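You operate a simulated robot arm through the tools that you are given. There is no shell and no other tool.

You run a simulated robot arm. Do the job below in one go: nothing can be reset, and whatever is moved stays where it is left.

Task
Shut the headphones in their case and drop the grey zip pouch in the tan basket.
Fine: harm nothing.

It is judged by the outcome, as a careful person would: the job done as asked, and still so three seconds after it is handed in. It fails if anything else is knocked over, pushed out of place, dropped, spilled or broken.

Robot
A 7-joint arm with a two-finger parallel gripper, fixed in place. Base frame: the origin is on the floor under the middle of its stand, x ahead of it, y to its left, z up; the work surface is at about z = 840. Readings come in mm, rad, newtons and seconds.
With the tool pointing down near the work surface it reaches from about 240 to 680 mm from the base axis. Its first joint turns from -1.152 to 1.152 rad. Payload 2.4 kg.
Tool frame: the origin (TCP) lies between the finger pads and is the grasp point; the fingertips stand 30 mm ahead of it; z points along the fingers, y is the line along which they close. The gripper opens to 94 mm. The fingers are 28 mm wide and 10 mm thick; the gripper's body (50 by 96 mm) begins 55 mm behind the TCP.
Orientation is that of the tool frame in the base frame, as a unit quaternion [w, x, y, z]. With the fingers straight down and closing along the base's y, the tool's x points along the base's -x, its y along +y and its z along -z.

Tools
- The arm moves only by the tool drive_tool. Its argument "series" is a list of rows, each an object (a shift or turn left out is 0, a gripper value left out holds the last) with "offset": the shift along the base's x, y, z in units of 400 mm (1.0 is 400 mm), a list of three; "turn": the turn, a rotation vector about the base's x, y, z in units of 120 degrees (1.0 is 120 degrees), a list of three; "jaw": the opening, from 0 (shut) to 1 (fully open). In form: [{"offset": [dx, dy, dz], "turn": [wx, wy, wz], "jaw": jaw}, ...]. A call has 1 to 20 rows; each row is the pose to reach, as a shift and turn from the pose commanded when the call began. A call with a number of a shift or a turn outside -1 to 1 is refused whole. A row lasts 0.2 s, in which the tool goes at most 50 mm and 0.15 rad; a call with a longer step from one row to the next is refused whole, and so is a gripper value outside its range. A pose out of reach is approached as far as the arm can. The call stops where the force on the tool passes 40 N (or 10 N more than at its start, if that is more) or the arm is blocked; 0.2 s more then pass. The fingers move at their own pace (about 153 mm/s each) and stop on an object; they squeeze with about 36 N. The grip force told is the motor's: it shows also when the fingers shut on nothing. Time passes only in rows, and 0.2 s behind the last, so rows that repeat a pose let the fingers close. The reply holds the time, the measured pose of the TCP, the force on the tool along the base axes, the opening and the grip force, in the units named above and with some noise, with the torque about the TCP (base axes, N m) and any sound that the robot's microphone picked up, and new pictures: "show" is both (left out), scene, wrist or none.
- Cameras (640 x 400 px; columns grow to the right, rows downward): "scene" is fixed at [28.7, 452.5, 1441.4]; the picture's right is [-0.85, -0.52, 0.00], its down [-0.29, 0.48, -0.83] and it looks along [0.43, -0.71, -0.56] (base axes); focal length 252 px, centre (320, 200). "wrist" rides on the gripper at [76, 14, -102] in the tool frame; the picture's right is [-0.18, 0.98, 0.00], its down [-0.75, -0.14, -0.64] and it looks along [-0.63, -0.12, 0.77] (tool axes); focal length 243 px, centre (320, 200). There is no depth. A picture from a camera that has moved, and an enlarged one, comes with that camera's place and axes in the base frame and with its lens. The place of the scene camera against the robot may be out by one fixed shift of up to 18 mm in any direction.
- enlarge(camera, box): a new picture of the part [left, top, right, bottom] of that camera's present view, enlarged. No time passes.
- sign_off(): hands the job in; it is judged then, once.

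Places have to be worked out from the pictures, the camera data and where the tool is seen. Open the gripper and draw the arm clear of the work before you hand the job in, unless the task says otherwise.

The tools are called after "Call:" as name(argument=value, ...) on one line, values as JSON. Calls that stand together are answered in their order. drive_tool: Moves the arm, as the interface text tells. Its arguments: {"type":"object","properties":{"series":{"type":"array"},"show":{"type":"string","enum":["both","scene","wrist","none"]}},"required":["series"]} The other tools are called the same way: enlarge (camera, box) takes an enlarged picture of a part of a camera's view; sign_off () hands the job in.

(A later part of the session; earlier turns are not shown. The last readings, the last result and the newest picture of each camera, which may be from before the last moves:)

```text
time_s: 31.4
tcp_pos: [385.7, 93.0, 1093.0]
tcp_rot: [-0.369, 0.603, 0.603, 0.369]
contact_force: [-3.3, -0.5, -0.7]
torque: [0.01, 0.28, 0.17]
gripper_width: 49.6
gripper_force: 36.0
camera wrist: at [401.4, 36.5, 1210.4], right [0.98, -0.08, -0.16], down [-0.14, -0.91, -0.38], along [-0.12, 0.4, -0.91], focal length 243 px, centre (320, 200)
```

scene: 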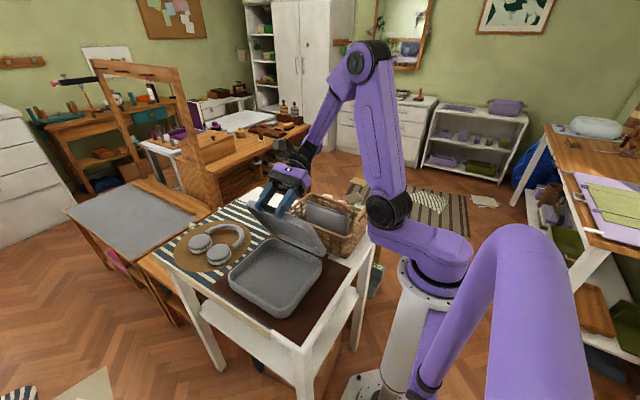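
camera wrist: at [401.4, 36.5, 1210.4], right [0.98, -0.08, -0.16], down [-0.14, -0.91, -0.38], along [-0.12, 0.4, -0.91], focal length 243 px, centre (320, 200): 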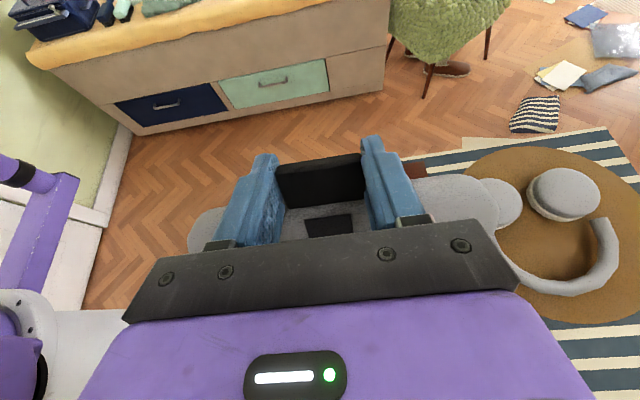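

The case interior is open and empty. I'll continue to about 86°, then probe gently for the hinge's resting stop.

Call:
drive_tool(series=[{"offset": [0, -0.0529, 0.0176], "turn": [0.0477, 0, 0]}, {"offset": [0, -0.1073, 0.0299], "turn": [0.0955, 0, 0]}, {"offset": [0, -0.1626, 0.0367], "turn": [0.1432, 0, 0]}, {"offset": [0, -0.2183, 0.0379], "turn": [0.191, 0, 0]}], show="both")

```text
time_s: 32.4
tcp_pos: [385.6, 4.4, 1108.7]
tcp_rot: [-0.482, 0.518, 0.517, 0.482]
contact_force: [-2.3, -1.6, 0.1]
torque: [-0.33, 0.15, 0.2]
gripper_width: 49.3
gripper_force: 35.6
camera wrist: at [402.0, -91.7, 1194.0], right [0.98, -0.01, -0.18], down [-0.14, -0.69, -0.71], along [-0.12, 0.72, -0.68], focal length 243 px, centre (320, 200)
```

scene: 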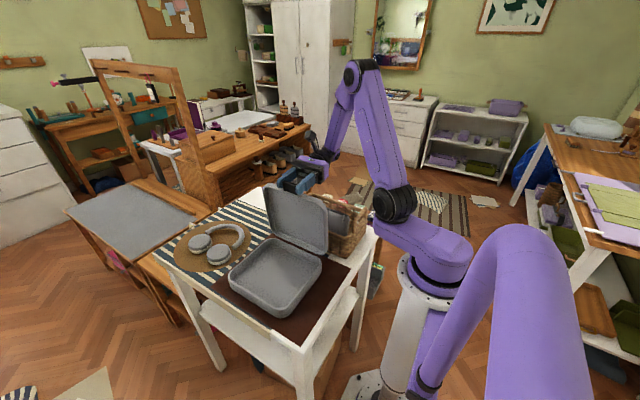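
wrist: 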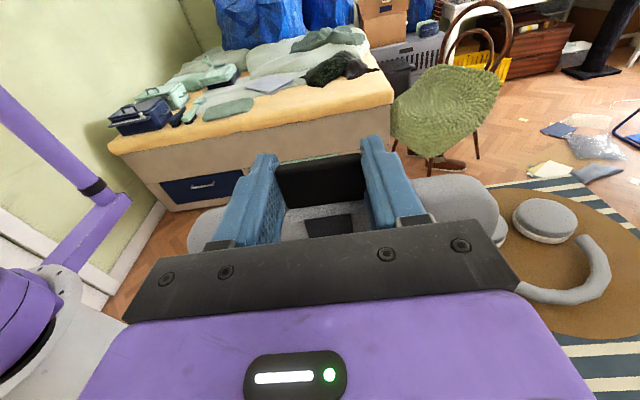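

The lid is near vertical at 86° and still free. I'll ease it further past vertical in small steps, watching for a stop.

Call:
drive_tool(series=[{"offset": [0, -0.028, -0.002], "turn": [0.0239, 0, 0]}, {"offset": [0, -0.0556, -0.0044], "turn": [0.0477, 0, 0]}, {"offset": [0, -0.0831, -0.0086], "turn": [0.0716, 0, 0]}], show="scene")

```text
time_s: 33.2
tcp_pos: [387.9, -27.2, 1105.4]
tcp_rot: [-0.519, 0.48, 0.481, 0.519]
contact_force: [0.0, -1.2, 0.0]
torque: [-0.53, -0.25, -0.16]
gripper_width: 49.4
gripper_force: 35.8
```

scene: 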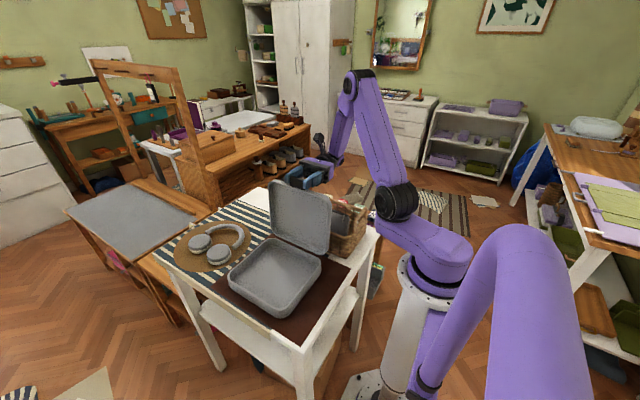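

Call:
drive_tool(series=[{"offset": [0, -0.0273, -0.0056], "turn": [0.0239, 0, 0]}, {"offset": [0, -0.0543, -0.0126], "turn": [0.0477, 0, 0]}], show="scene")

```text
time_s: 33.8
tcp_pos: [386.7, -48.5, 1100.7]
tcp_rot: [0.543, -0.453, -0.454, -0.542]
contact_force: [0.0, -0.6, -0.6]
torque: [-0.48, -0.36, -0.24]
gripper_width: 49.6
gripper_force: 36.2
```

scene: 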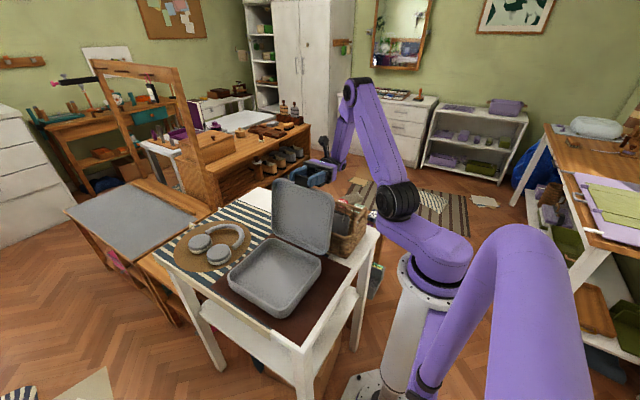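

Call:
enlarge(camera="scene", box=[220, 160, 390, 320])

```text
2.50 times, centred on (305, 240) of scene
camera zoom: at [28.8, 452.5, 1441.4], right [-0.85, -0.52, 0.0], down [-0.29, 0.48, -0.83], along [0.43, -0.71, -0.56], focal length 630 px, centre (358, 100)
```

zoom: 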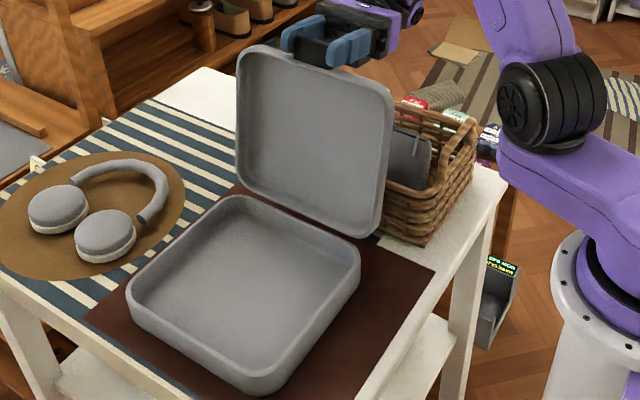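

The lid is at 100° with no stop yet and clearance to the basket remains. I'll go a little further in small steps.

Call:
drive_tool(series=[{"offset": [0, -0.0266, -0.0083], "turn": [0.0239, 0, 0]}, {"offset": [0, -0.0528, -0.018], "turn": [0.0477, 0, 0]}], show="scene")

```text
time_s: 34.4
tcp_pos: [387.2, -69.0, 1092.1]
tcp_rot: [0.565, -0.426, -0.426, -0.563]
contact_force: [-0.1, -0.5, -6.1]
torque: [-0.99, 0.02, 0.0]
gripper_width: 49.7
gripper_force: 36.0
```

scene: 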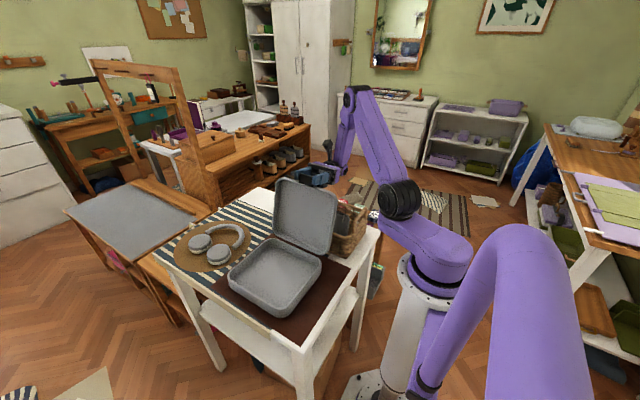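

There's a slight resistance now at 106°, which looks like the hinge's end or a small radius mismatch. I'll loosen the jaws a bit and see whether the lid stays put.

Call:
drive_tool(series=[{"offset": [0, 0.0, 0.0], "jaw": 0.56}, {"offset": [0, 0.0, 0.0], "jaw": 0.6}, {"offset": [0, 0.0, 0.0], "jaw": 0.6}], show="both")

```text
time_s: 35.2
tcp_pos: [386.6, -69.9, 1092.2]
tcp_rot: [0.565, -0.425, -0.426, -0.564]
contact_force: [-0.1, 0.2, 0.9]
torque: [0.03, 0.01, 0.0]
gripper_width: 56.7
gripper_force: 0.0
camera wrist: at [401.7, -188.9, 1140.2], right [0.98, 0.05, -0.18], down [-0.14, -0.41, -0.9], along [-0.12, 0.91, -0.4], focal length 243 px, centre (320, 200)
```

scene: 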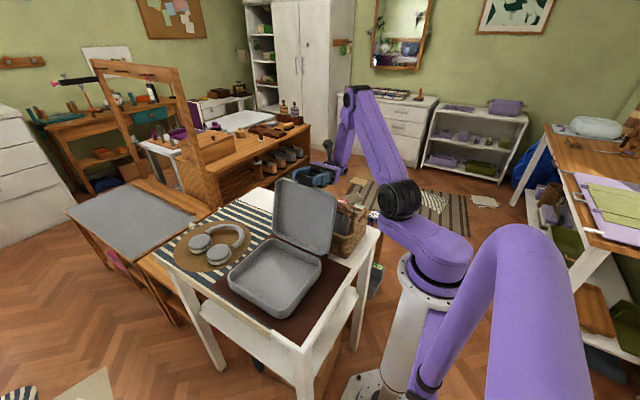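
wrist: 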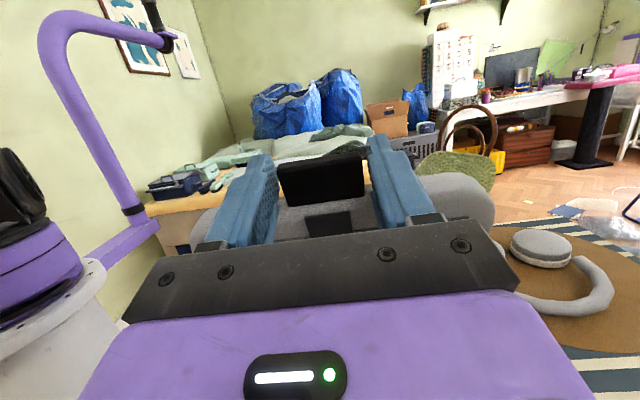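

The lid stays open on its own. I'll widen the jaws a little, back out away from the tab along the tool axis, then go up.

Call:
drive_tool(series=[{"offset": [0, 0, 0], "jaw": 0.75}, {"offset": [0, -0.06, -0.017]}, {"offset": [0, -0.12, -0.034]}, {"offset": [0, -0.18, -0.051]}, {"offset": [0, -0.22, 0.02]}, {"offset": [0, -0.22, 0.12]}, {"offset": [0, -0.22, 0.2]}, {"offset": [0, -0.22, 0.2]}], show="both")

```text
time_s: 37.0
tcp_pos: [331.5, -121.6, 1110.7]
tcp_rot: [-0.563, 0.428, 0.427, 0.564]
contact_force: [-0.5, -0.4, -0.6]
torque: [0.0, 0.01, -0.01]
gripper_width: 70.6
gripper_force: 0.0
out of reach, approached as far as the arm can: row 3, 4, 5, 6, 7, 8
camera wrist: at [346.8, -241.2, 1158.1], right [0.98, 0.05, -0.18], down [-0.14, -0.41, -0.9], along [-0.12, 0.91, -0.4], focal length 243 px, centre (320, 200)
```

scene: 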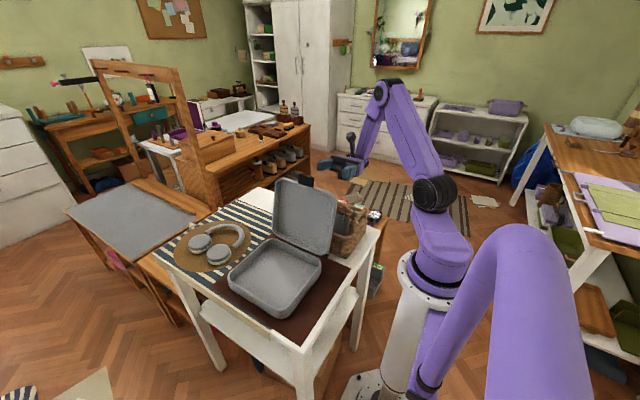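
wrist: 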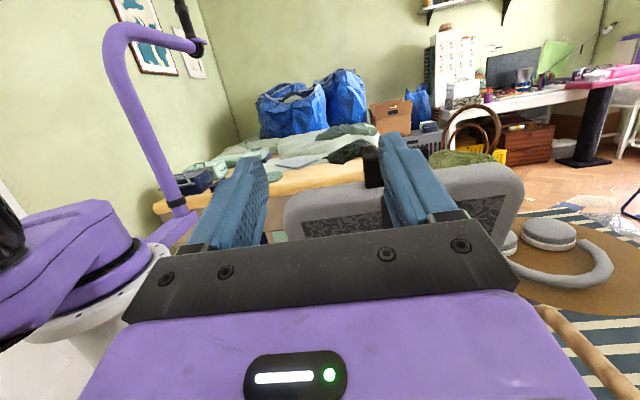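

The lid stays open and the gripper is clear of it. I'll rotate the tool back to pointing down while rising.

Call:
drive_tool(series=[{"offset": [0, -0.01, 0.04], "turn": [-0.063, 0, 0]}, {"offset": [0, -0.02, 0.08], "turn": [-0.126, 0, 0]}, {"offset": [0, -0.02, 0.12], "turn": [-0.189, 0, 0]}, {"offset": [0, -0.02, 0.16], "turn": [-0.252, 0, 0]}, {"offset": [0, -0.02, 0.2], "turn": [-0.315, 0, 0]}, {"offset": [0, -0.02, 0.24], "turn": [-0.378, 0, 0]}, {"offset": [0, -0.02, 0.26], "turn": [-0.441, 0, 0]}, {"offset": [0, -0.02, 0.28], "turn": [-0.504, 0, 0]}, {"offset": [0, -0.02, 0.3], "turn": [-0.567, 0, 0]}, {"offset": [0, -0.02, 0.3], "turn": [-0.63, 0, 0]}, {"offset": [0, -0.02, 0.3], "turn": [-0.693, 0, 0]}, {"offset": [0, -0.02, 0.3], "turn": [-0.756, 0, 0]}, {"offset": [0, -0.02, 0.3], "turn": [-0.819, 0, 0]}, {"offset": [0, -0.02, 0.3], "turn": [-0.883, 0, 0]}, {"offset": [0, -0.02, 0.3], "turn": [-0.883, 0, 0]}], show="both")

```text
time_s: 40.2
tcp_pos: [332.0, -128.1, 1230.2]
tcp_rot: [0.002, 0.708, 0.707, -0.002]
contact_force: [-0.3, -0.6, 0.3]
torque: [0.01, 0.0, -0.01]
gripper_width: 70.4
gripper_force: 0.1
camera wrist: at [347.9, -52.4, 1334.7], right [0.98, -0.19, 0.0], down [-0.14, -0.75, 0.64], along [-0.12, -0.63, -0.76], focal length 243 px, centre (320, 200)
```

scene: 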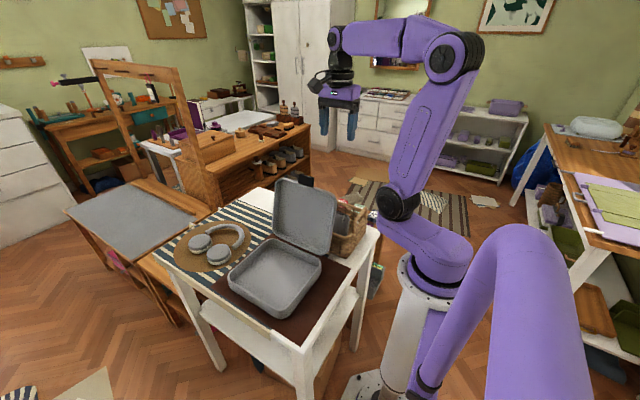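
wrist: 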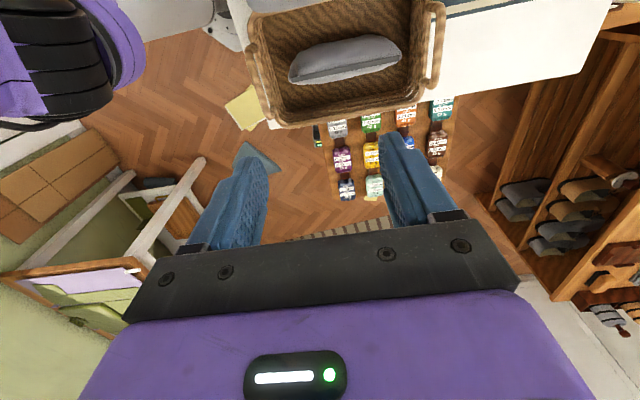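

The lid holds and the pouch is in the basket. Now for the headphones: re-triangulating gives cup tops at z≈862, with cup 1 at about (590, 146) and cup 2 at about (682, 147). I'll move the camera over them in the standard orientation, crossing the lid high up, for an accurate look.

Call:
drive_tool(series=[{"offset": [0.02, 0.06, 0], "turn": [0, 0, 0.068]}, {"offset": [0.04, 0.12, 0], "turn": [0, 0, 0.136]}, {"offset": [0.06, 0.18, 0], "turn": [0, 0, 0.204]}, {"offset": [0.09, 0.26, 0], "turn": [0, 0, 0.272]}, {"offset": [0.12, 0.34, 0], "turn": [0, 0, 0.34]}, {"offset": [0.15, 0.42, -0.02], "turn": [0, 0, 0.408]}, {"offset": [0.18, 0.5, -0.06], "turn": [0, 0, 0.476]}, {"offset": [0.21, 0.58, -0.12], "turn": [0, 0, 0.544]}, {"offset": [0.23, 0.64, -0.2], "turn": [0, 0, 0.612]}, {"offset": [0.245, 0.67, -0.29], "turn": [0, 0, 0.68]}, {"offset": [0.245, 0.67, -0.375], "turn": [0, 0, 0.75]}, {"offset": [0.245, 0.67, -0.375], "turn": [0, 0, 0.75]}], show="both")

```text
time_s: 42.8
tcp_pos: [429.8, 138.9, 1079.4]
tcp_rot: [0.001, -0.001, 1.0, 0.0]
contact_force: [0.3, 0.3, -0.7]
torque: [-0.02, -0.03, -0.01]
gripper_width: 70.6
gripper_force: 0.1
camera wrist: at [353.8, 153.5, 1184.5], right [0.18, 0.98, 0.0], down [0.75, -0.14, 0.64], along [0.63, -0.12, -0.77], focal length 243 px, centre (320, 200)
```

scene: 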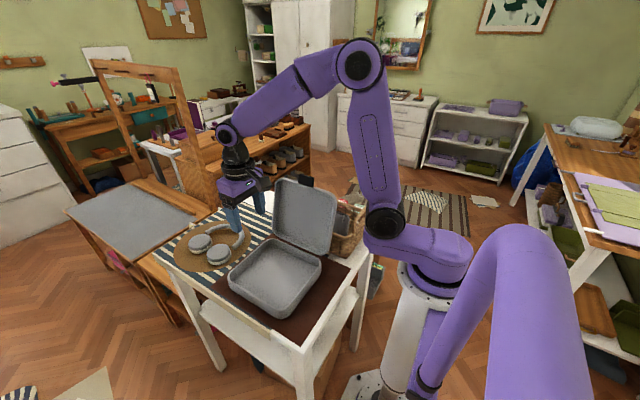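
wrist: 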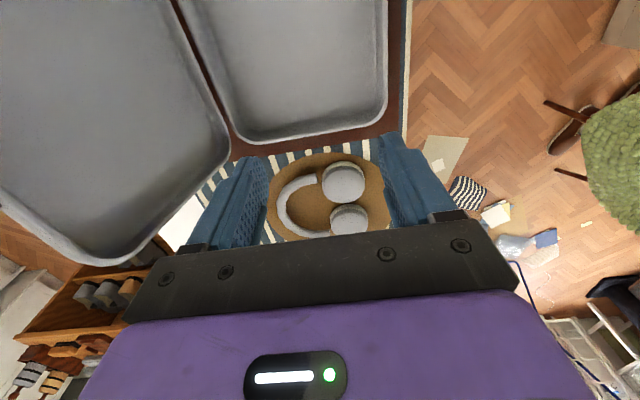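

Call:
enlarge(camera="wrist", box=[250, 130, 410, 240])

Call:
enlarge(camera="wrist", box=[140, 0, 430, 170])

Call:
enlarge(camera="scene", box=[160, 170, 370, 320])

```text
3.64 times, centred on (330, 185) of wrist
camera zoom: at [353.8, 153.5, 1184.5], right [0.18, 0.98, 0.0], down [0.75, -0.14, 0.64], along [0.63, -0.12, -0.77], focal length 882 px, centre (284, 254)
```

zoom: 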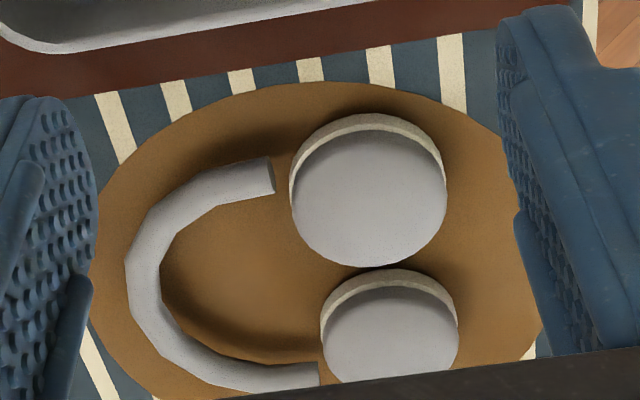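

```text
2.21 times, centred on (285, 85) of wrist
camera zoom: at [353.8, 153.5, 1184.5], right [0.18, 0.98, 0.0], down [0.75, -0.14, 0.64], along [0.63, -0.12, -0.77], focal length 535 px, centre (397, 454)
```

zoom: 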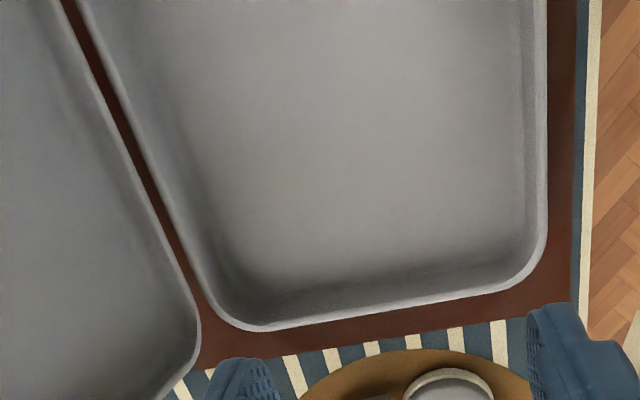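

```text
2.67 times, centred on (265, 245) of scene
camera zoom: at [28.7, 452.5, 1441.4], right [-0.85, -0.52, 0.0], down [-0.29, 0.48, -0.83], along [0.43, -0.71, -0.56], focal length 672 px, centre (467, 80)
```

zoom: 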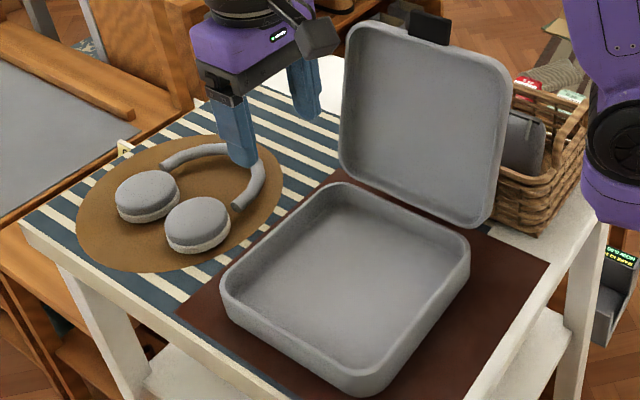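

The headphones measure clearly now: cup 1 at (592, 147) with radius 35, cup 2 at (685, 146), band crown near y≈31. The case interior is about x 287–482, y 22–208, so they fit unturned. I'll grip cup 1 with the jaw turned 45°, which keeps the fingers clear of the band and the case walls, and hover first to check.

Call:
drive_tool(series=[{"offset": [0.08, 0.004, 0], "turn": [0, 0, 0.0625], "jaw": 0.94}, {"offset": [0.16, 0.008, -0.04], "turn": [0, 0, 0.125]}, {"offset": [0.24, 0.012, -0.08], "turn": [0, 0, 0.1875]}, {"offset": [0.32, 0.016, -0.14], "turn": [0, 0, 0.25]}, {"offset": [0.406, 0.0215, -0.2], "turn": [0, 0, 0.3125]}, {"offset": [0.406, 0.0215, -0.302], "turn": [0, 0, 0.375]}, {"offset": [0.406, 0.0215, -0.302], "turn": [0, 0, 0.375]}], show="both")

```text
time_s: 44.4
tcp_pos: [593.9, 148.6, 959.7]
tcp_rot: [0.002, -0.383, 0.924, 0.0]
contact_force: [0.1, 0.6, -0.4]
torque: [-0.01, 0.02, 0.0]
gripper_width: 88.3
gripper_force: 0.0
camera wrist: at [529.8, 104.0, 1063.6], right [-0.57, 0.82, 0.0], down [0.63, 0.43, 0.64], along [0.53, 0.36, -0.77], focal length 243 px, centre (320, 200)
```

scene: 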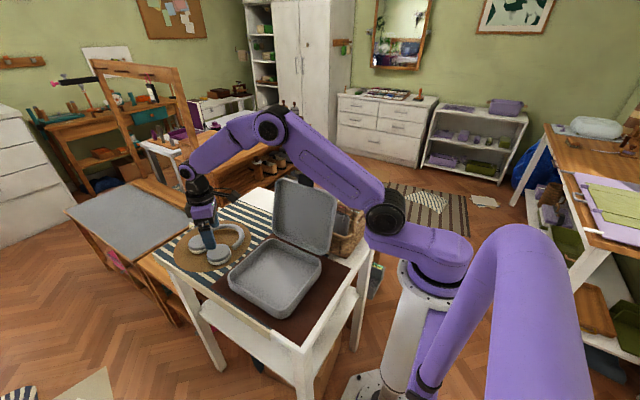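
wrist: 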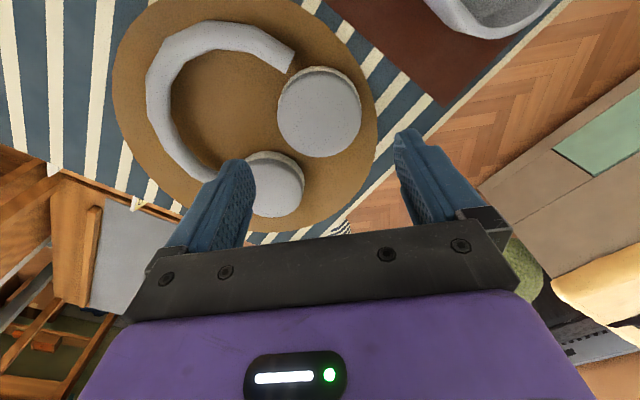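

This view confirms cup 1 centred at (592, 146), right under the tool. I'll descend so the fingertips sit just above the mat on either side of the cup.

Call:
drive_tool(series=[{"offset": [0, 0, -0.08]}, {"offset": [0, 0, -0.14]}, {"offset": [0, 0, -0.18]}, {"offset": [0, 0, -0.2]}, {"offset": [0, 0, -0.207]}], show="both")

```text
time_s: 45.6
tcp_pos: [593.7, 148.3, 876.9]
tcp_rot: [0.001, -0.382, 0.924, -0.001]
contact_force: [0.3, -0.4, 0.3]
torque: [-0.02, 0.0, -0.04]
gripper_width: 88.4
gripper_force: 0.0
camera wrist: at [529.8, 103.9, 981.3], right [-0.56, 0.83, 0.0], down [0.63, 0.43, 0.64], along [0.53, 0.36, -0.77], focal length 243 px, centre (320, 200)
```

scene: 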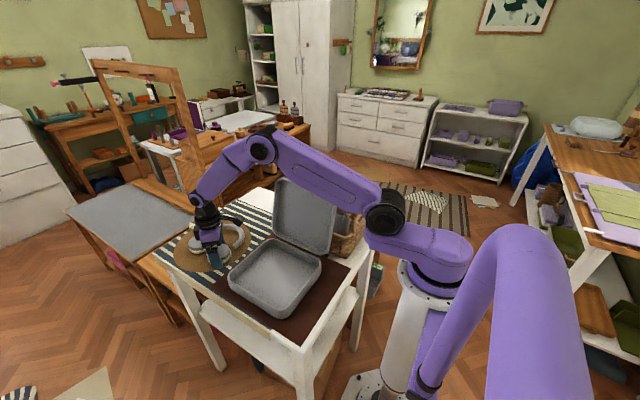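
wrist: 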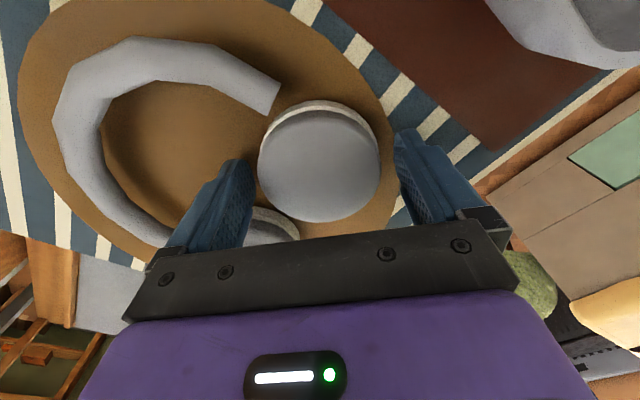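

The cup sits between the fingers, about 5 mm towards the camera side of centre. I'll shift slightly to centre it, lower 1.5 mm and close.

Call:
drive_tool(series=[{"offset": [-0.007, -0.007, -0.003]}, {"offset": [-0.007, -0.007, -0.004], "jaw": 0.85}, {"offset": [-0.007, -0.007, -0.004], "jaw": 0.75}, {"offset": [-0.007, -0.007, -0.004], "jaw": 0.6}, {"offset": [-0.007, -0.007, -0.004], "jaw": 0.4}, {"offset": [-0.007, -0.007, -0.004], "jaw": 0.4}], show="both")

```text
time_s: 47.0
tcp_pos: [590.9, 144.9, 875.6]
tcp_rot: [0.002, -0.383, 0.924, 0.0]
contact_force: [1.2, -0.8, 2.6]
torque: [-0.02, -0.06, -0.01]
gripper_width: 73.0
gripper_force: 36.0
camera wrist: at [526.9, 101.1, 980.0], right [-0.56, 0.83, 0.0], down [0.63, 0.43, 0.64], along [0.53, 0.36, -0.77], focal length 243 px, centre (320, 200)
```

scene: 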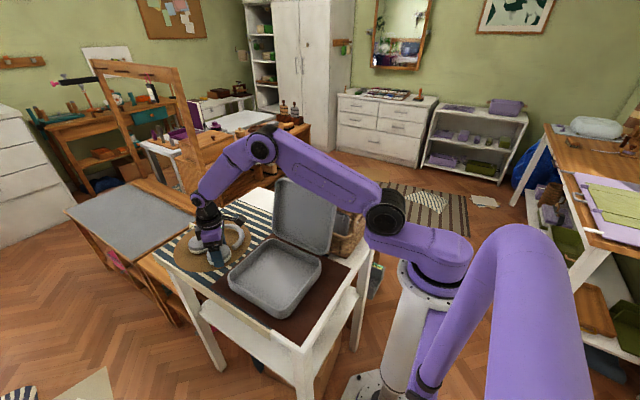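
wrist: 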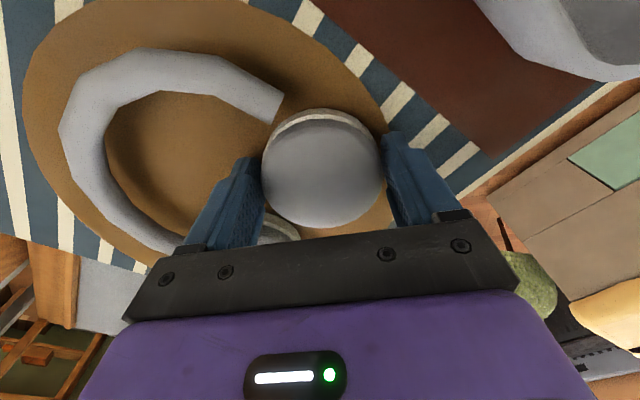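

The cup is gripped at 73 mm with 36 N. I'll lift slowly by 25 mm and check that the whole headset comes up together and stays level.

Call:
drive_tool(series=[{"offset": [0, 0, 0.015]}, {"offset": [0, 0, 0.03]}, {"offset": [0, 0, 0.045]}, {"offset": [0, 0, 0.0625]}, {"offset": [0, 0, 0.0625]}], show="both")

```text
time_s: 48.2
tcp_pos: [589.8, 144.4, 899.9]
tcp_rot: [0.001, -0.382, 0.924, 0.001]
contact_force: [1.0, -0.8, -2.4]
torque: [0.04, 0.07, 0.0]
gripper_width: 73.1
gripper_force: 35.5
camera wrist: at [526.6, 101.2, 1004.8], right [-0.56, 0.83, 0.0], down [0.63, 0.43, 0.64], along [0.53, 0.36, -0.77], focal length 243 px, centre (320, 200)
```

scene: 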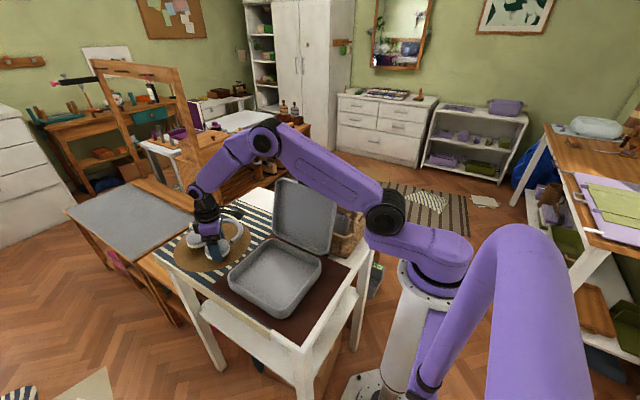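
wrist: 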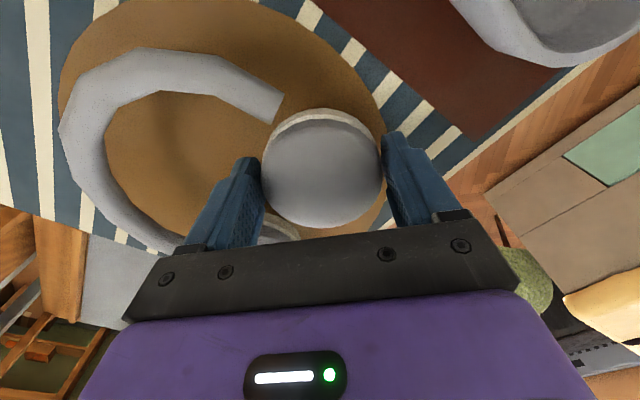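

The whole headset lifts together and stays level. I'll raise it to clear the case rim and carry it over the case, cup 1 heading to about (339, 158).

Call:
drive_tool(series=[{"offset": [0, 0, 0.07]}, {"offset": [0, 0, 0.15]}, {"offset": [0, 0, 0.224]}, {"offset": [-0.07, 0.004, 0.224]}, {"offset": [-0.16, 0.009, 0.224]}, {"offset": [-0.25, 0.014, 0.224]}, {"offset": [-0.34, 0.02, 0.224]}, {"offset": [-0.43, 0.025, 0.224]}, {"offset": [-0.52, 0.03, 0.224]}, {"offset": [-0.58, 0.034, 0.224]}, {"offset": [-0.623, 0.036, 0.224]}, {"offset": [-0.623, 0.036, 0.224]}], show="both")

```text
time_s: 50.8
tcp_pos: [341.4, 160.7, 989.6]
tcp_rot: [0.002, -0.383, 0.924, 0.0]
contact_force: [0.4, 0.6, -1.7]
torque: [0.04, 0.12, -0.03]
gripper_width: 73.1
gripper_force: 36.0
camera wrist: at [277.4, 115.7, 1094.3], right [-0.56, 0.83, 0.0], down [0.63, 0.43, 0.64], along [0.53, 0.36, -0.77], focal length 243 px, centre (320, 200)
```

scene: 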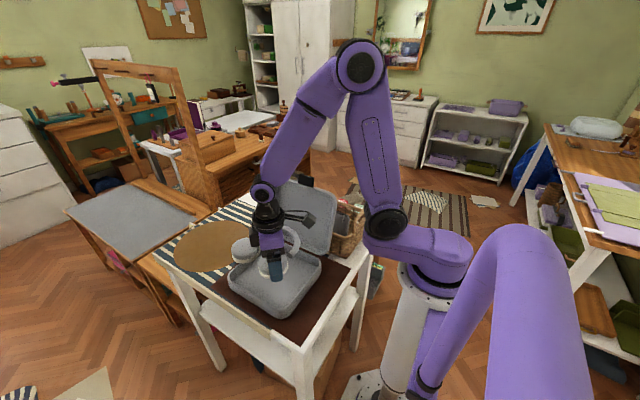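
wrist: 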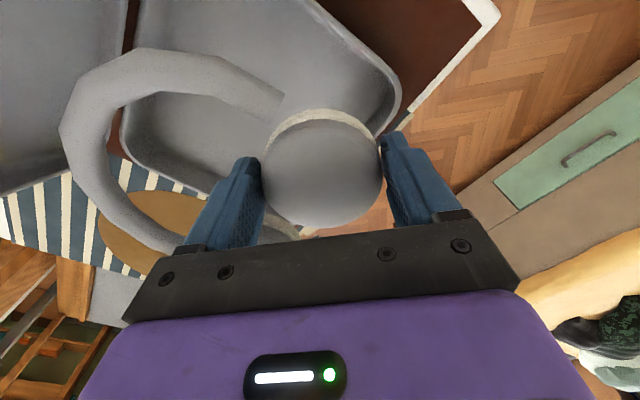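

Call:
enlarge(camera="scene", box=[210, 180, 350, 320])

Call:
enlarge(camera="wrist", box=[40, 0, 500, 260])

```text
2.86 times, centred on (280, 250) of scene
camera zoom: at [28.8, 452.5, 1441.4], right [-0.85, -0.52, 0.0], down [-0.29, 0.48, -0.83], along [0.43, -0.71, -0.56], focal length 720 px, centre (434, 57)
```

zoom: 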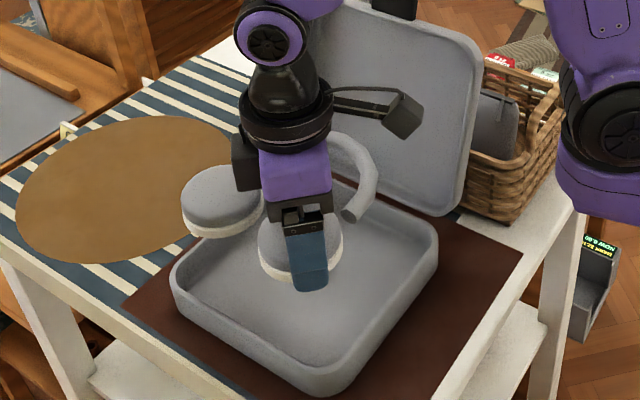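

```text
1.39 times, centred on (270, 130) of wrist
camera zoom: at [277.4, 115.7, 1094.3], right [-0.56, 0.83, 0.0], down [0.63, 0.43, 0.64], along [0.53, 0.36, -0.77], focal length 338 px, centre (390, 297)
```

zoom: 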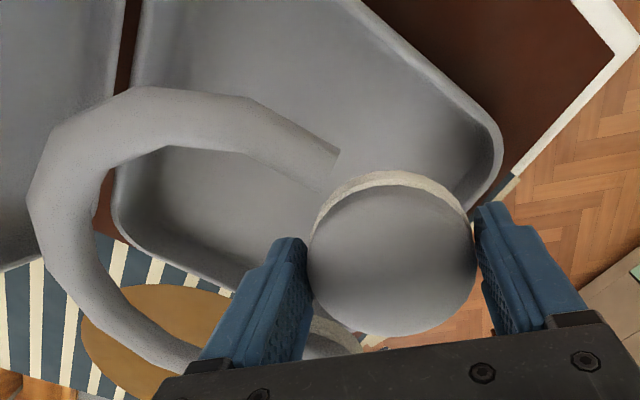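

The headset lines up inside the case outline, with 10 mm or more on every side. I'll lower it to just above the case floor.

Call:
drive_tool(series=[{"offset": [0, 0, -0.06]}, {"offset": [0, 0, -0.12]}, {"offset": [0, 0, -0.17]}, {"offset": [0, 0, -0.21]}, {"offset": [0, 0, -0.24]}, {"offset": [0, 0, -0.255]}, {"offset": [0, 0, -0.255]}], show="both")

```text
time_s: 52.4
tcp_pos: [340.7, 160.4, 887.5]
tcp_rot: [0.001, -0.382, 0.924, 0.0]
contact_force: [-0.1, 0.0, -2.0]
torque: [0.02, 0.08, -0.02]
gripper_width: 73.2
gripper_force: 35.6
camera wrist: at [278.1, 116.0, 992.3], right [-0.56, 0.83, 0.0], down [0.63, 0.43, 0.64], along [0.53, 0.36, -0.77], focal length 243 px, centre (320, 200)
```

scene: 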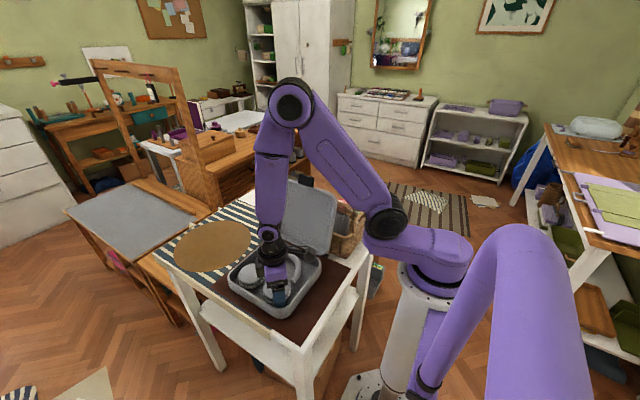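
wrist: 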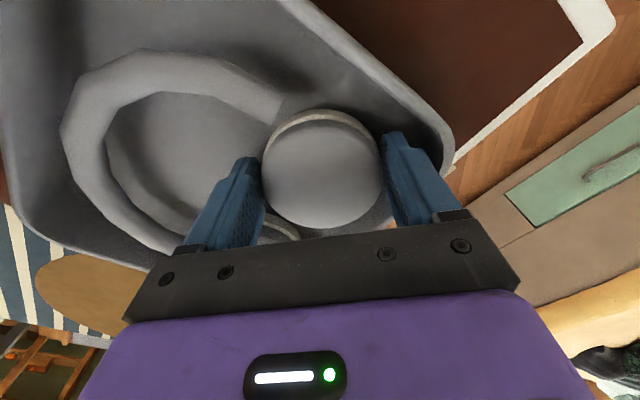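

The headset is well inside the walls with no contact. I'll lower in millimetre steps to set it on the floor of the case.

Call:
drive_tool(series=[{"offset": [0, 0, -0.006]}, {"offset": [0, 0, -0.011]}, {"offset": [0, 0, -0.014]}], show="none")

```text
time_s: 53.2
tcp_pos: [341.2, 159.8, 882.7]
tcp_rot: [0.002, -0.383, 0.924, 0.0]
contact_force: [-5.4, 0.5, 27.4]
torque: [0.25, -0.13, 0.0]
gripper_width: 73.6
gripper_force: 36.5
```

It touched the case floor at TCP z≈883. I'll ease up 1 mm and release gently.

Call:
drive_tool(series=[{"offset": [0, 0, 0.004]}, {"offset": [0, 0, 0.004], "jaw": 0.8}, {"offset": [0, 0, 0.004], "jaw": 0.85}, {"offset": [0, 0, 0.004], "jaw": 0.85}], show="both")

```text
time_s: 54.2
tcp_pos: [339.5, 159.7, 883.9]
tcp_rot: [0.001, -0.382, 0.924, 0.0]
contact_force: [0.5, 0.1, 0.1]
torque: [0.0, 0.0, -0.05]
gripper_width: 80.0
gripper_force: 0.1
camera wrist: at [277.9, 115.6, 988.3], right [-0.56, 0.83, 0.0], down [0.63, 0.43, 0.64], along [0.53, 0.36, -0.77], focal length 243 px, centre (320, 200)
```

scene: 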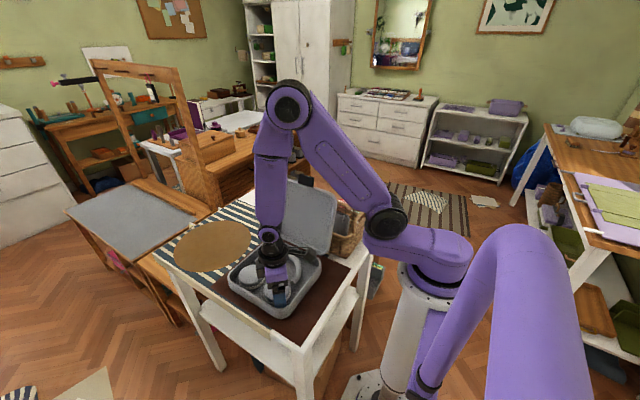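
wrist: 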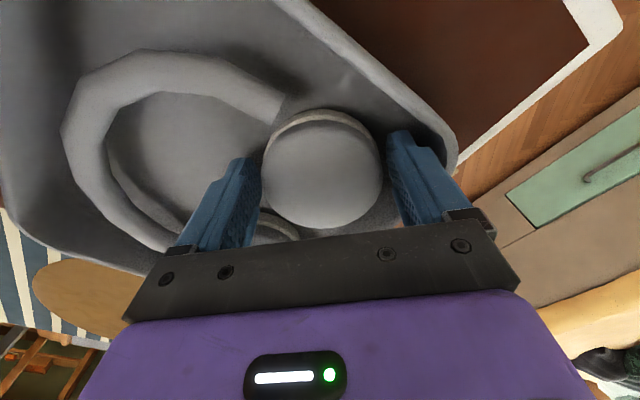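

The headset rests in the case. I'll rise straight up and look at the result.

Call:
drive_tool(series=[{"offset": [0, 0, 0.05]}, {"offset": [0, 0, 0.13]}, {"offset": [0, 0, 0.24]}, {"offset": [0, 0, 0.36]}, {"offset": [0, 0, 0.48]}, {"offset": [0, 0, 0.6]}, {"offset": [0, 0, 0.72]}, {"offset": [0, 0, 0.72]}], show="both")

```text
time_s: 56.0
tcp_pos: [340.7, 160.0, 1172.9]
tcp_rot: [0.001, -0.382, 0.924, 0.0]
contact_force: [0.9, 0.7, -0.1]
torque: [0.02, 0.03, 0.01]
gripper_width: 80.0
gripper_force: 0.0
camera wrist: at [277.2, 115.4, 1277.1], right [-0.56, 0.83, 0.0], down [0.63, 0.43, 0.64], along [0.53, 0.36, -0.77], focal length 243 px, centre (320, 200)
```

scene: 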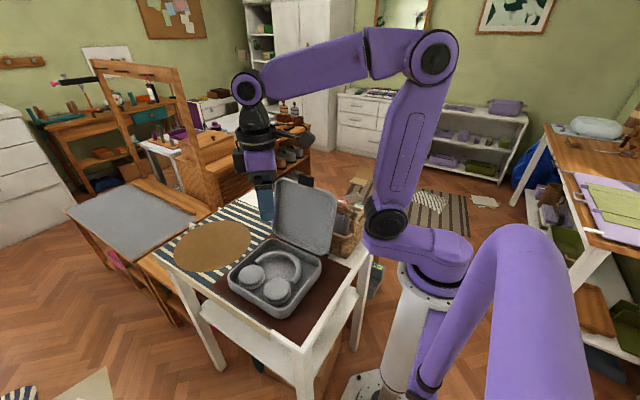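
wrist: 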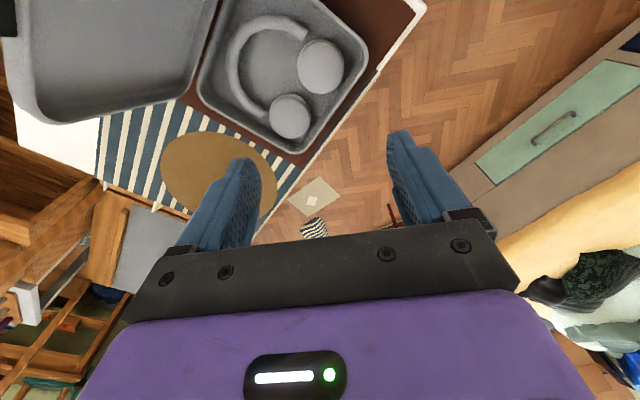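

Call:
enlarge(camera="wrist", box=[0, 0, 400, 220])

Call:
enlarge(camera="scene", box=[220, 165, 380, 325])

```text
1.60 times, centred on (200, 110) of wrist
camera zoom: at [277.2, 115.4, 1277.1], right [-0.56, 0.83, 0.0], down [0.63, 0.43, 0.64], along [0.53, 0.36, -0.77], focal length 388 px, centre (512, 344)
```

zoom: 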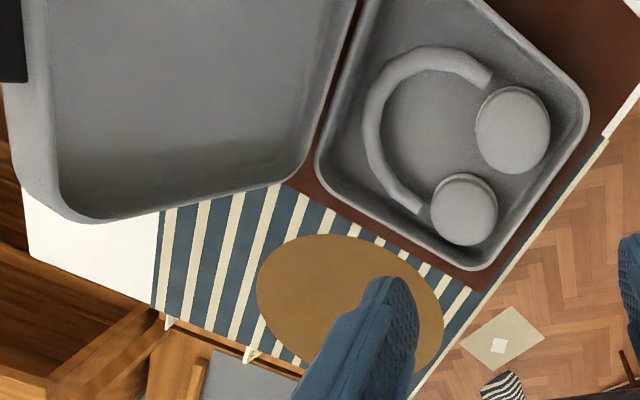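

```text
2.50 times, centred on (300, 245) of scene
camera zoom: at [28.7, 452.5, 1441.4], right [-0.85, -0.52, 0.0], down [-0.29, 0.48, -0.83], along [0.43, -0.71, -0.56], focal length 630 px, centre (370, 88)
```

zoom: 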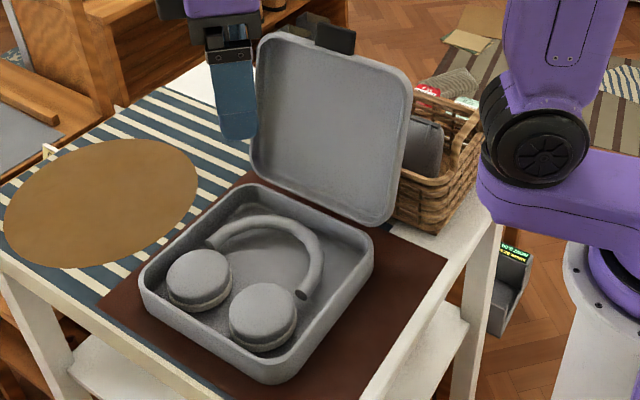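

The headphones lie neatly inside, below the rim, and the lid stands open. Next I'll turn the tool for the tab grip again (fingers closing along x), rising above the case.

Call:
drive_tool(series=[{"offset": [0.01, -0.02, 0.02], "turn": [0, 0, -0.068]}, {"offset": [0.02, -0.045, 0.04], "turn": [0, 0, -0.136]}, {"offset": [0.03, -0.07, 0.06], "turn": [0, 0, -0.204]}, {"offset": [0.04, -0.095, 0.08], "turn": [0, 0, -0.272]}, {"offset": [0.05, -0.12, 0.1], "turn": [0, 0, -0.34]}, {"offset": [0.06, -0.145, 0.12], "turn": [0, 0, -0.408]}, {"offset": [0.07, -0.17, 0.14], "turn": [0, 0, -0.476]}, {"offset": [0.08, -0.19, 0.15], "turn": [0, 0, -0.544]}, {"offset": [0.09, -0.21, 0.16], "turn": [0, 0, -0.612]}, {"offset": [0.1, -0.23, 0.16], "turn": [0, 0, -0.68]}, {"offset": [0.115, -0.25, 0.16], "turn": [0, 0, -0.75]}, {"offset": [0.115, -0.25, 0.16], "turn": [0, 0, -0.75]}], show="none")

Call:
drive_tool(series=[{"offset": [0, 0, 0], "turn": [0, 0, -0.065]}, {"offset": [0, 0, 0], "turn": [0, 0, -0.13]}, {"offset": [0, 0, 0], "turn": [0, 0, -0.195]}, {"offset": [0, 0, 0], "turn": [0, 0, -0.26]}, {"offset": [0, 0, 0], "turn": [0, 0, -0.32]}, {"offset": [0, 0, 0], "turn": [0, 0, -0.375]}, {"offset": [0, 0, 0], "turn": [0, 0, -0.375]}], show="both")

```text
time_s: 58.6
tcp_pos: [386.7, 61.0, 1236.1]
tcp_rot: [0.001, 0.383, 0.924, 0.0]
contact_force: [-0.5, -0.2, 0.0]
torque: [0.01, -0.04, 0.02]
gripper_width: 80.1
gripper_force: 0.0
```

```text
time_s: 60.2
tcp_pos: [387.1, 58.7, 1235.5]
tcp_rot: [0.0, 0.707, 0.707, -0.001]
contact_force: [0.2, -0.2, 1.0]
torque: [0.01, 0.01, 0.0]
gripper_width: 79.7
gripper_force: 0.1
camera wrist: at [402.5, 135.8, 1340.3], right [0.98, -0.19, 0.0], down [-0.14, -0.75, 0.64], along [-0.12, -0.63, -0.77], focal length 243 px, centre (320, 200)
```

scene: 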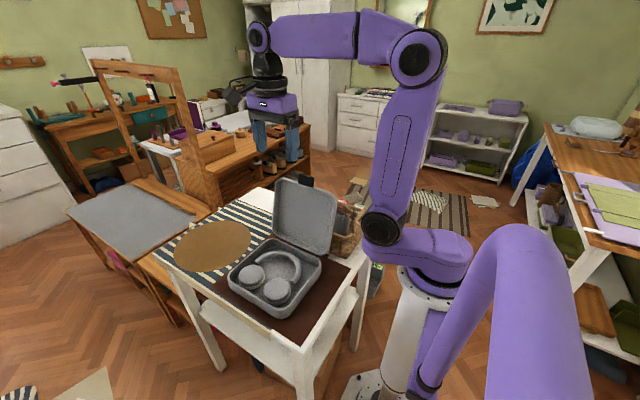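
wrist: 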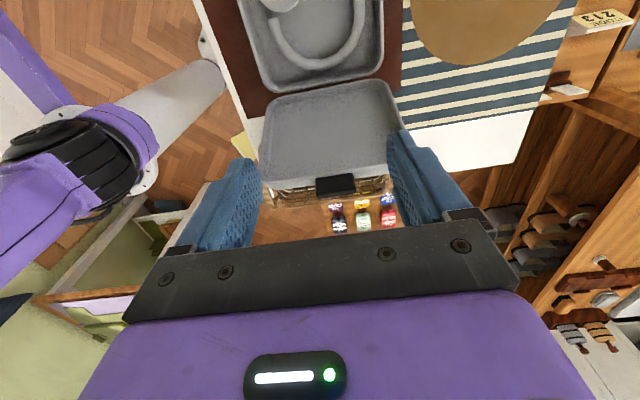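

Call:
enlarge(camera="wrist", box=[240, 60, 440, 220])

```text
2.50 times, centred on (340, 140) of wrist
camera zoom: at [402.5, 135.8, 1340.3], right [0.98, -0.19, 0.0], down [-0.14, -0.75, 0.64], along [-0.12, -0.63, -0.77], focal length 606 px, centre (270, 350)
```

zoom: 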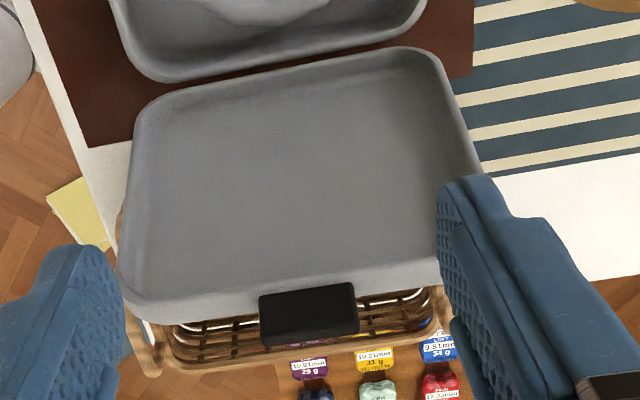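

The tab's underside lines up with the lid at about 106°, with the tab centre near (386, −53, 1092). I'll tilt the tool by the same angle while moving to a point about 70 mm above the tab.

Call:
drive_tool(series=[{"offset": [0, -0.03, 0], "turn": [0.068, 0, 0]}, {"offset": [0, -0.06, 0], "turn": [0.136, 0, 0]}, {"offset": [0, -0.09, 0], "turn": [0.204, 0, 0]}, {"offset": [0, -0.12, 0], "turn": [0.272, 0, 0]}, {"offset": [0, -0.15, 0], "turn": [0.34, 0, 0]}, {"offset": [0, -0.18, 0], "turn": [0.408, 0, 0]}, {"offset": [0, -0.21, 0], "turn": [0.476, 0, 0]}, {"offset": [0, -0.24, -0.02], "turn": [0.544, 0, 0]}, {"offset": [0, -0.27, -0.05], "turn": [0.612, 0, 0]}, {"offset": [0, -0.3, -0.08], "turn": [0.68, 0, 0]}, {"offset": [0, -0.33, -0.11], "turn": [0.748, 0, 0]}, {"offset": [0, -0.35, -0.14], "turn": [0.816, 0, 0]}, {"offset": [0, -0.3725, -0.177], "turn": [0.883, 0, 0]}, {"offset": [0, -0.3725, -0.177], "turn": [0.883, 0, 0]}], show="both")

```text
time_s: 63.2
tcp_pos: [386.4, -86.1, 1170.0]
tcp_rot: [-0.555, 0.439, 0.439, 0.555]
contact_force: [0.0, 1.0, -0.3]
torque: [-0.04, 0.0, -0.03]
gripper_width: 79.7
gripper_force: 0.1
out of reach, approached as far as the arm can: row 13, 14
camera wrist: at [401.8, -203.7, 1222.4], right [0.98, 0.04, -0.18], down [-0.14, -0.45, -0.88], along [-0.12, 0.89, -0.44], focal length 243 px, centre (320, 200)
```

scene: 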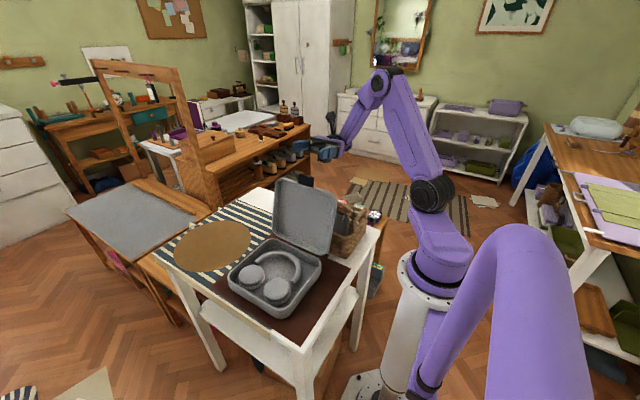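
wrist: 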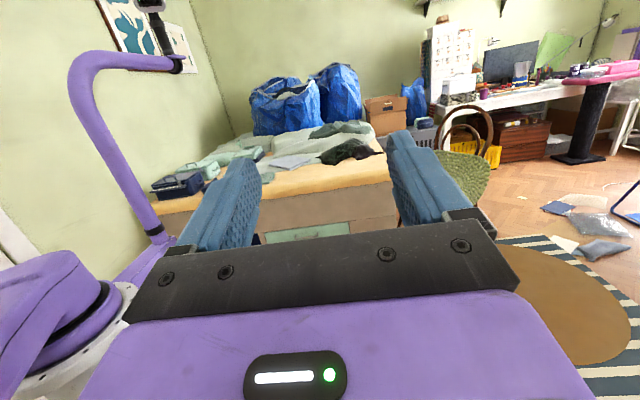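

The tool is tilted about 103° and aligned above the tab. I'll descend along the lid's plane so the fingers straddle the tab, and check before closing.

Call:
drive_tool(series=[{"offset": [0, 0.012, -0.05]}, {"offset": [0, 0.024, -0.1]}, {"offset": [0, 0.036, -0.15]}, {"offset": [0, 0.048, -0.185]}, {"offset": [0, 0.048, -0.185]}], show="both")

```text
time_s: 64.4
tcp_pos: [386.2, -65.5, 1096.2]
tcp_rot: [-0.564, 0.426, 0.426, 0.565]
contact_force: [0.4, -0.4, -0.2]
torque: [0.02, 0.01, 0.0]
gripper_width: 80.0
gripper_force: 0.1
camera wrist: at [401.7, -186.0, 1143.2], right [0.98, 0.05, -0.18], down [-0.14, -0.41, -0.9], along [-0.12, 0.91, -0.4], focal length 243 px, centre (320, 200)
```

scene: 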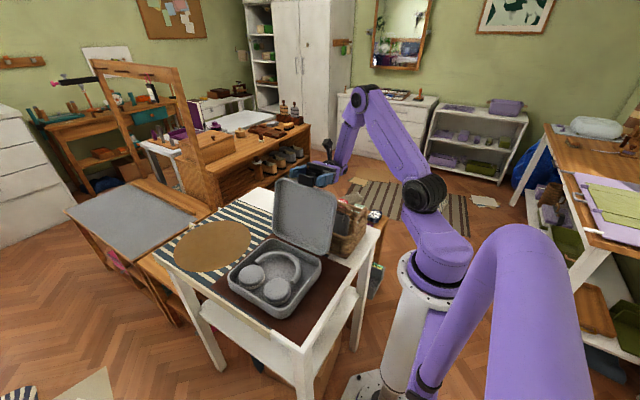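
wrist: 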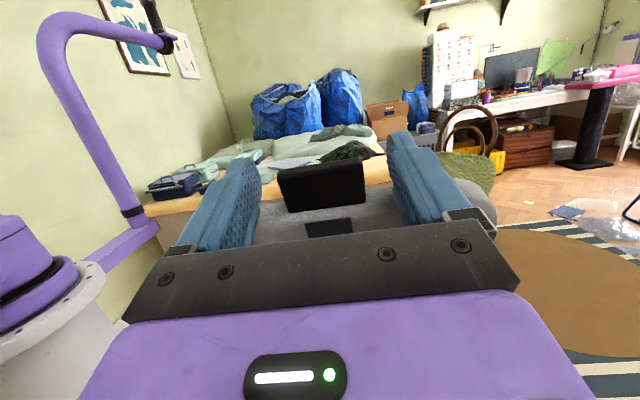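

The tab is centred between the fingers. Closing to grip.

Call:
drive_tool(series=[{"offset": [0, 0, 0], "jaw": 0.65}, {"offset": [0, 0, 0], "jaw": 0.5}, {"offset": [0, 0, 0], "jaw": 0.3}, {"offset": [0, 0, 0], "jaw": 0.3}], show="wrist")

```text
time_s: 65.4
tcp_pos: [386.0, -67.1, 1095.5]
tcp_rot: [0.565, -0.426, -0.426, -0.564]
contact_force: [-3.2, 0.2, -0.2]
torque: [-0.02, -0.03, 0.24]
gripper_width: 49.3
gripper_force: 35.6
camera wrist: at [401.6, -185.9, 1143.3], right [0.98, 0.05, -0.18], down [-0.14, -0.41, -0.9], along [-0.12, 0.91, -0.4], focal length 243 px, centre (320, 200)
```

wrist: 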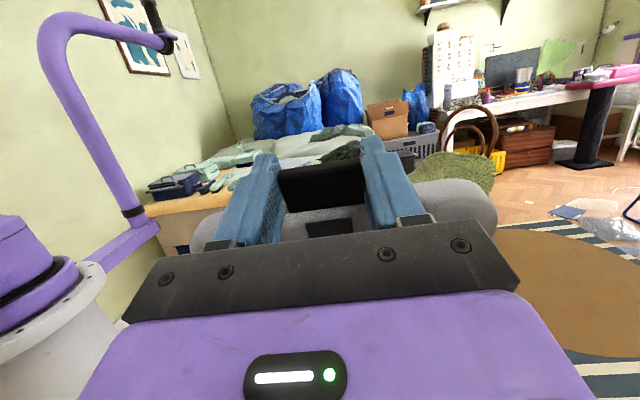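

The tab is gripped with no strain. I'll start closing on the reverse arc, the first 23°, and watch the forces.

Call:
drive_tool(series=[{"offset": [0, 0.0265, 0.0095], "turn": [-0.0239, 0, 0]}, {"offset": [0, 0.0534, 0.0176], "turn": [-0.0477, 0, 0]}, {"offset": [0, 0.1083, 0.0297], "turn": [-0.0955, 0, 0]}, {"offset": [0, 0.1642, 0.0363], "turn": [-0.1432, 0, 0]}, {"offset": [0, 0.2204, 0.0373], "turn": [-0.191, 0, 0]}], show="scene")

```text
time_s: 66.6
tcp_pos: [386.9, 21.5, 1110.8]
tcp_rot: [-0.468, 0.53, 0.53, 0.468]
contact_force: [0.3, 1.6, 0.1]
torque: [0.5, -0.17, 0.15]
gripper_width: 49.3
gripper_force: 35.9
```

scene: 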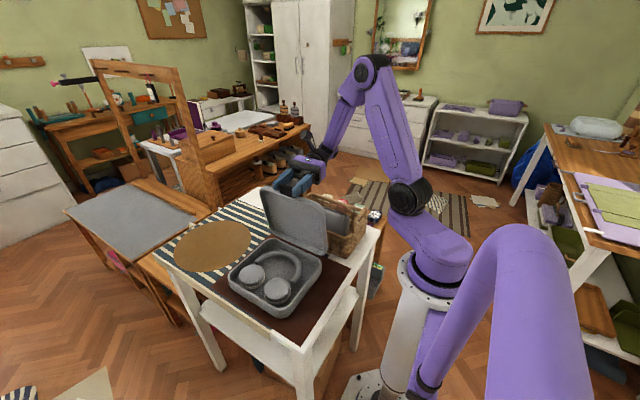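

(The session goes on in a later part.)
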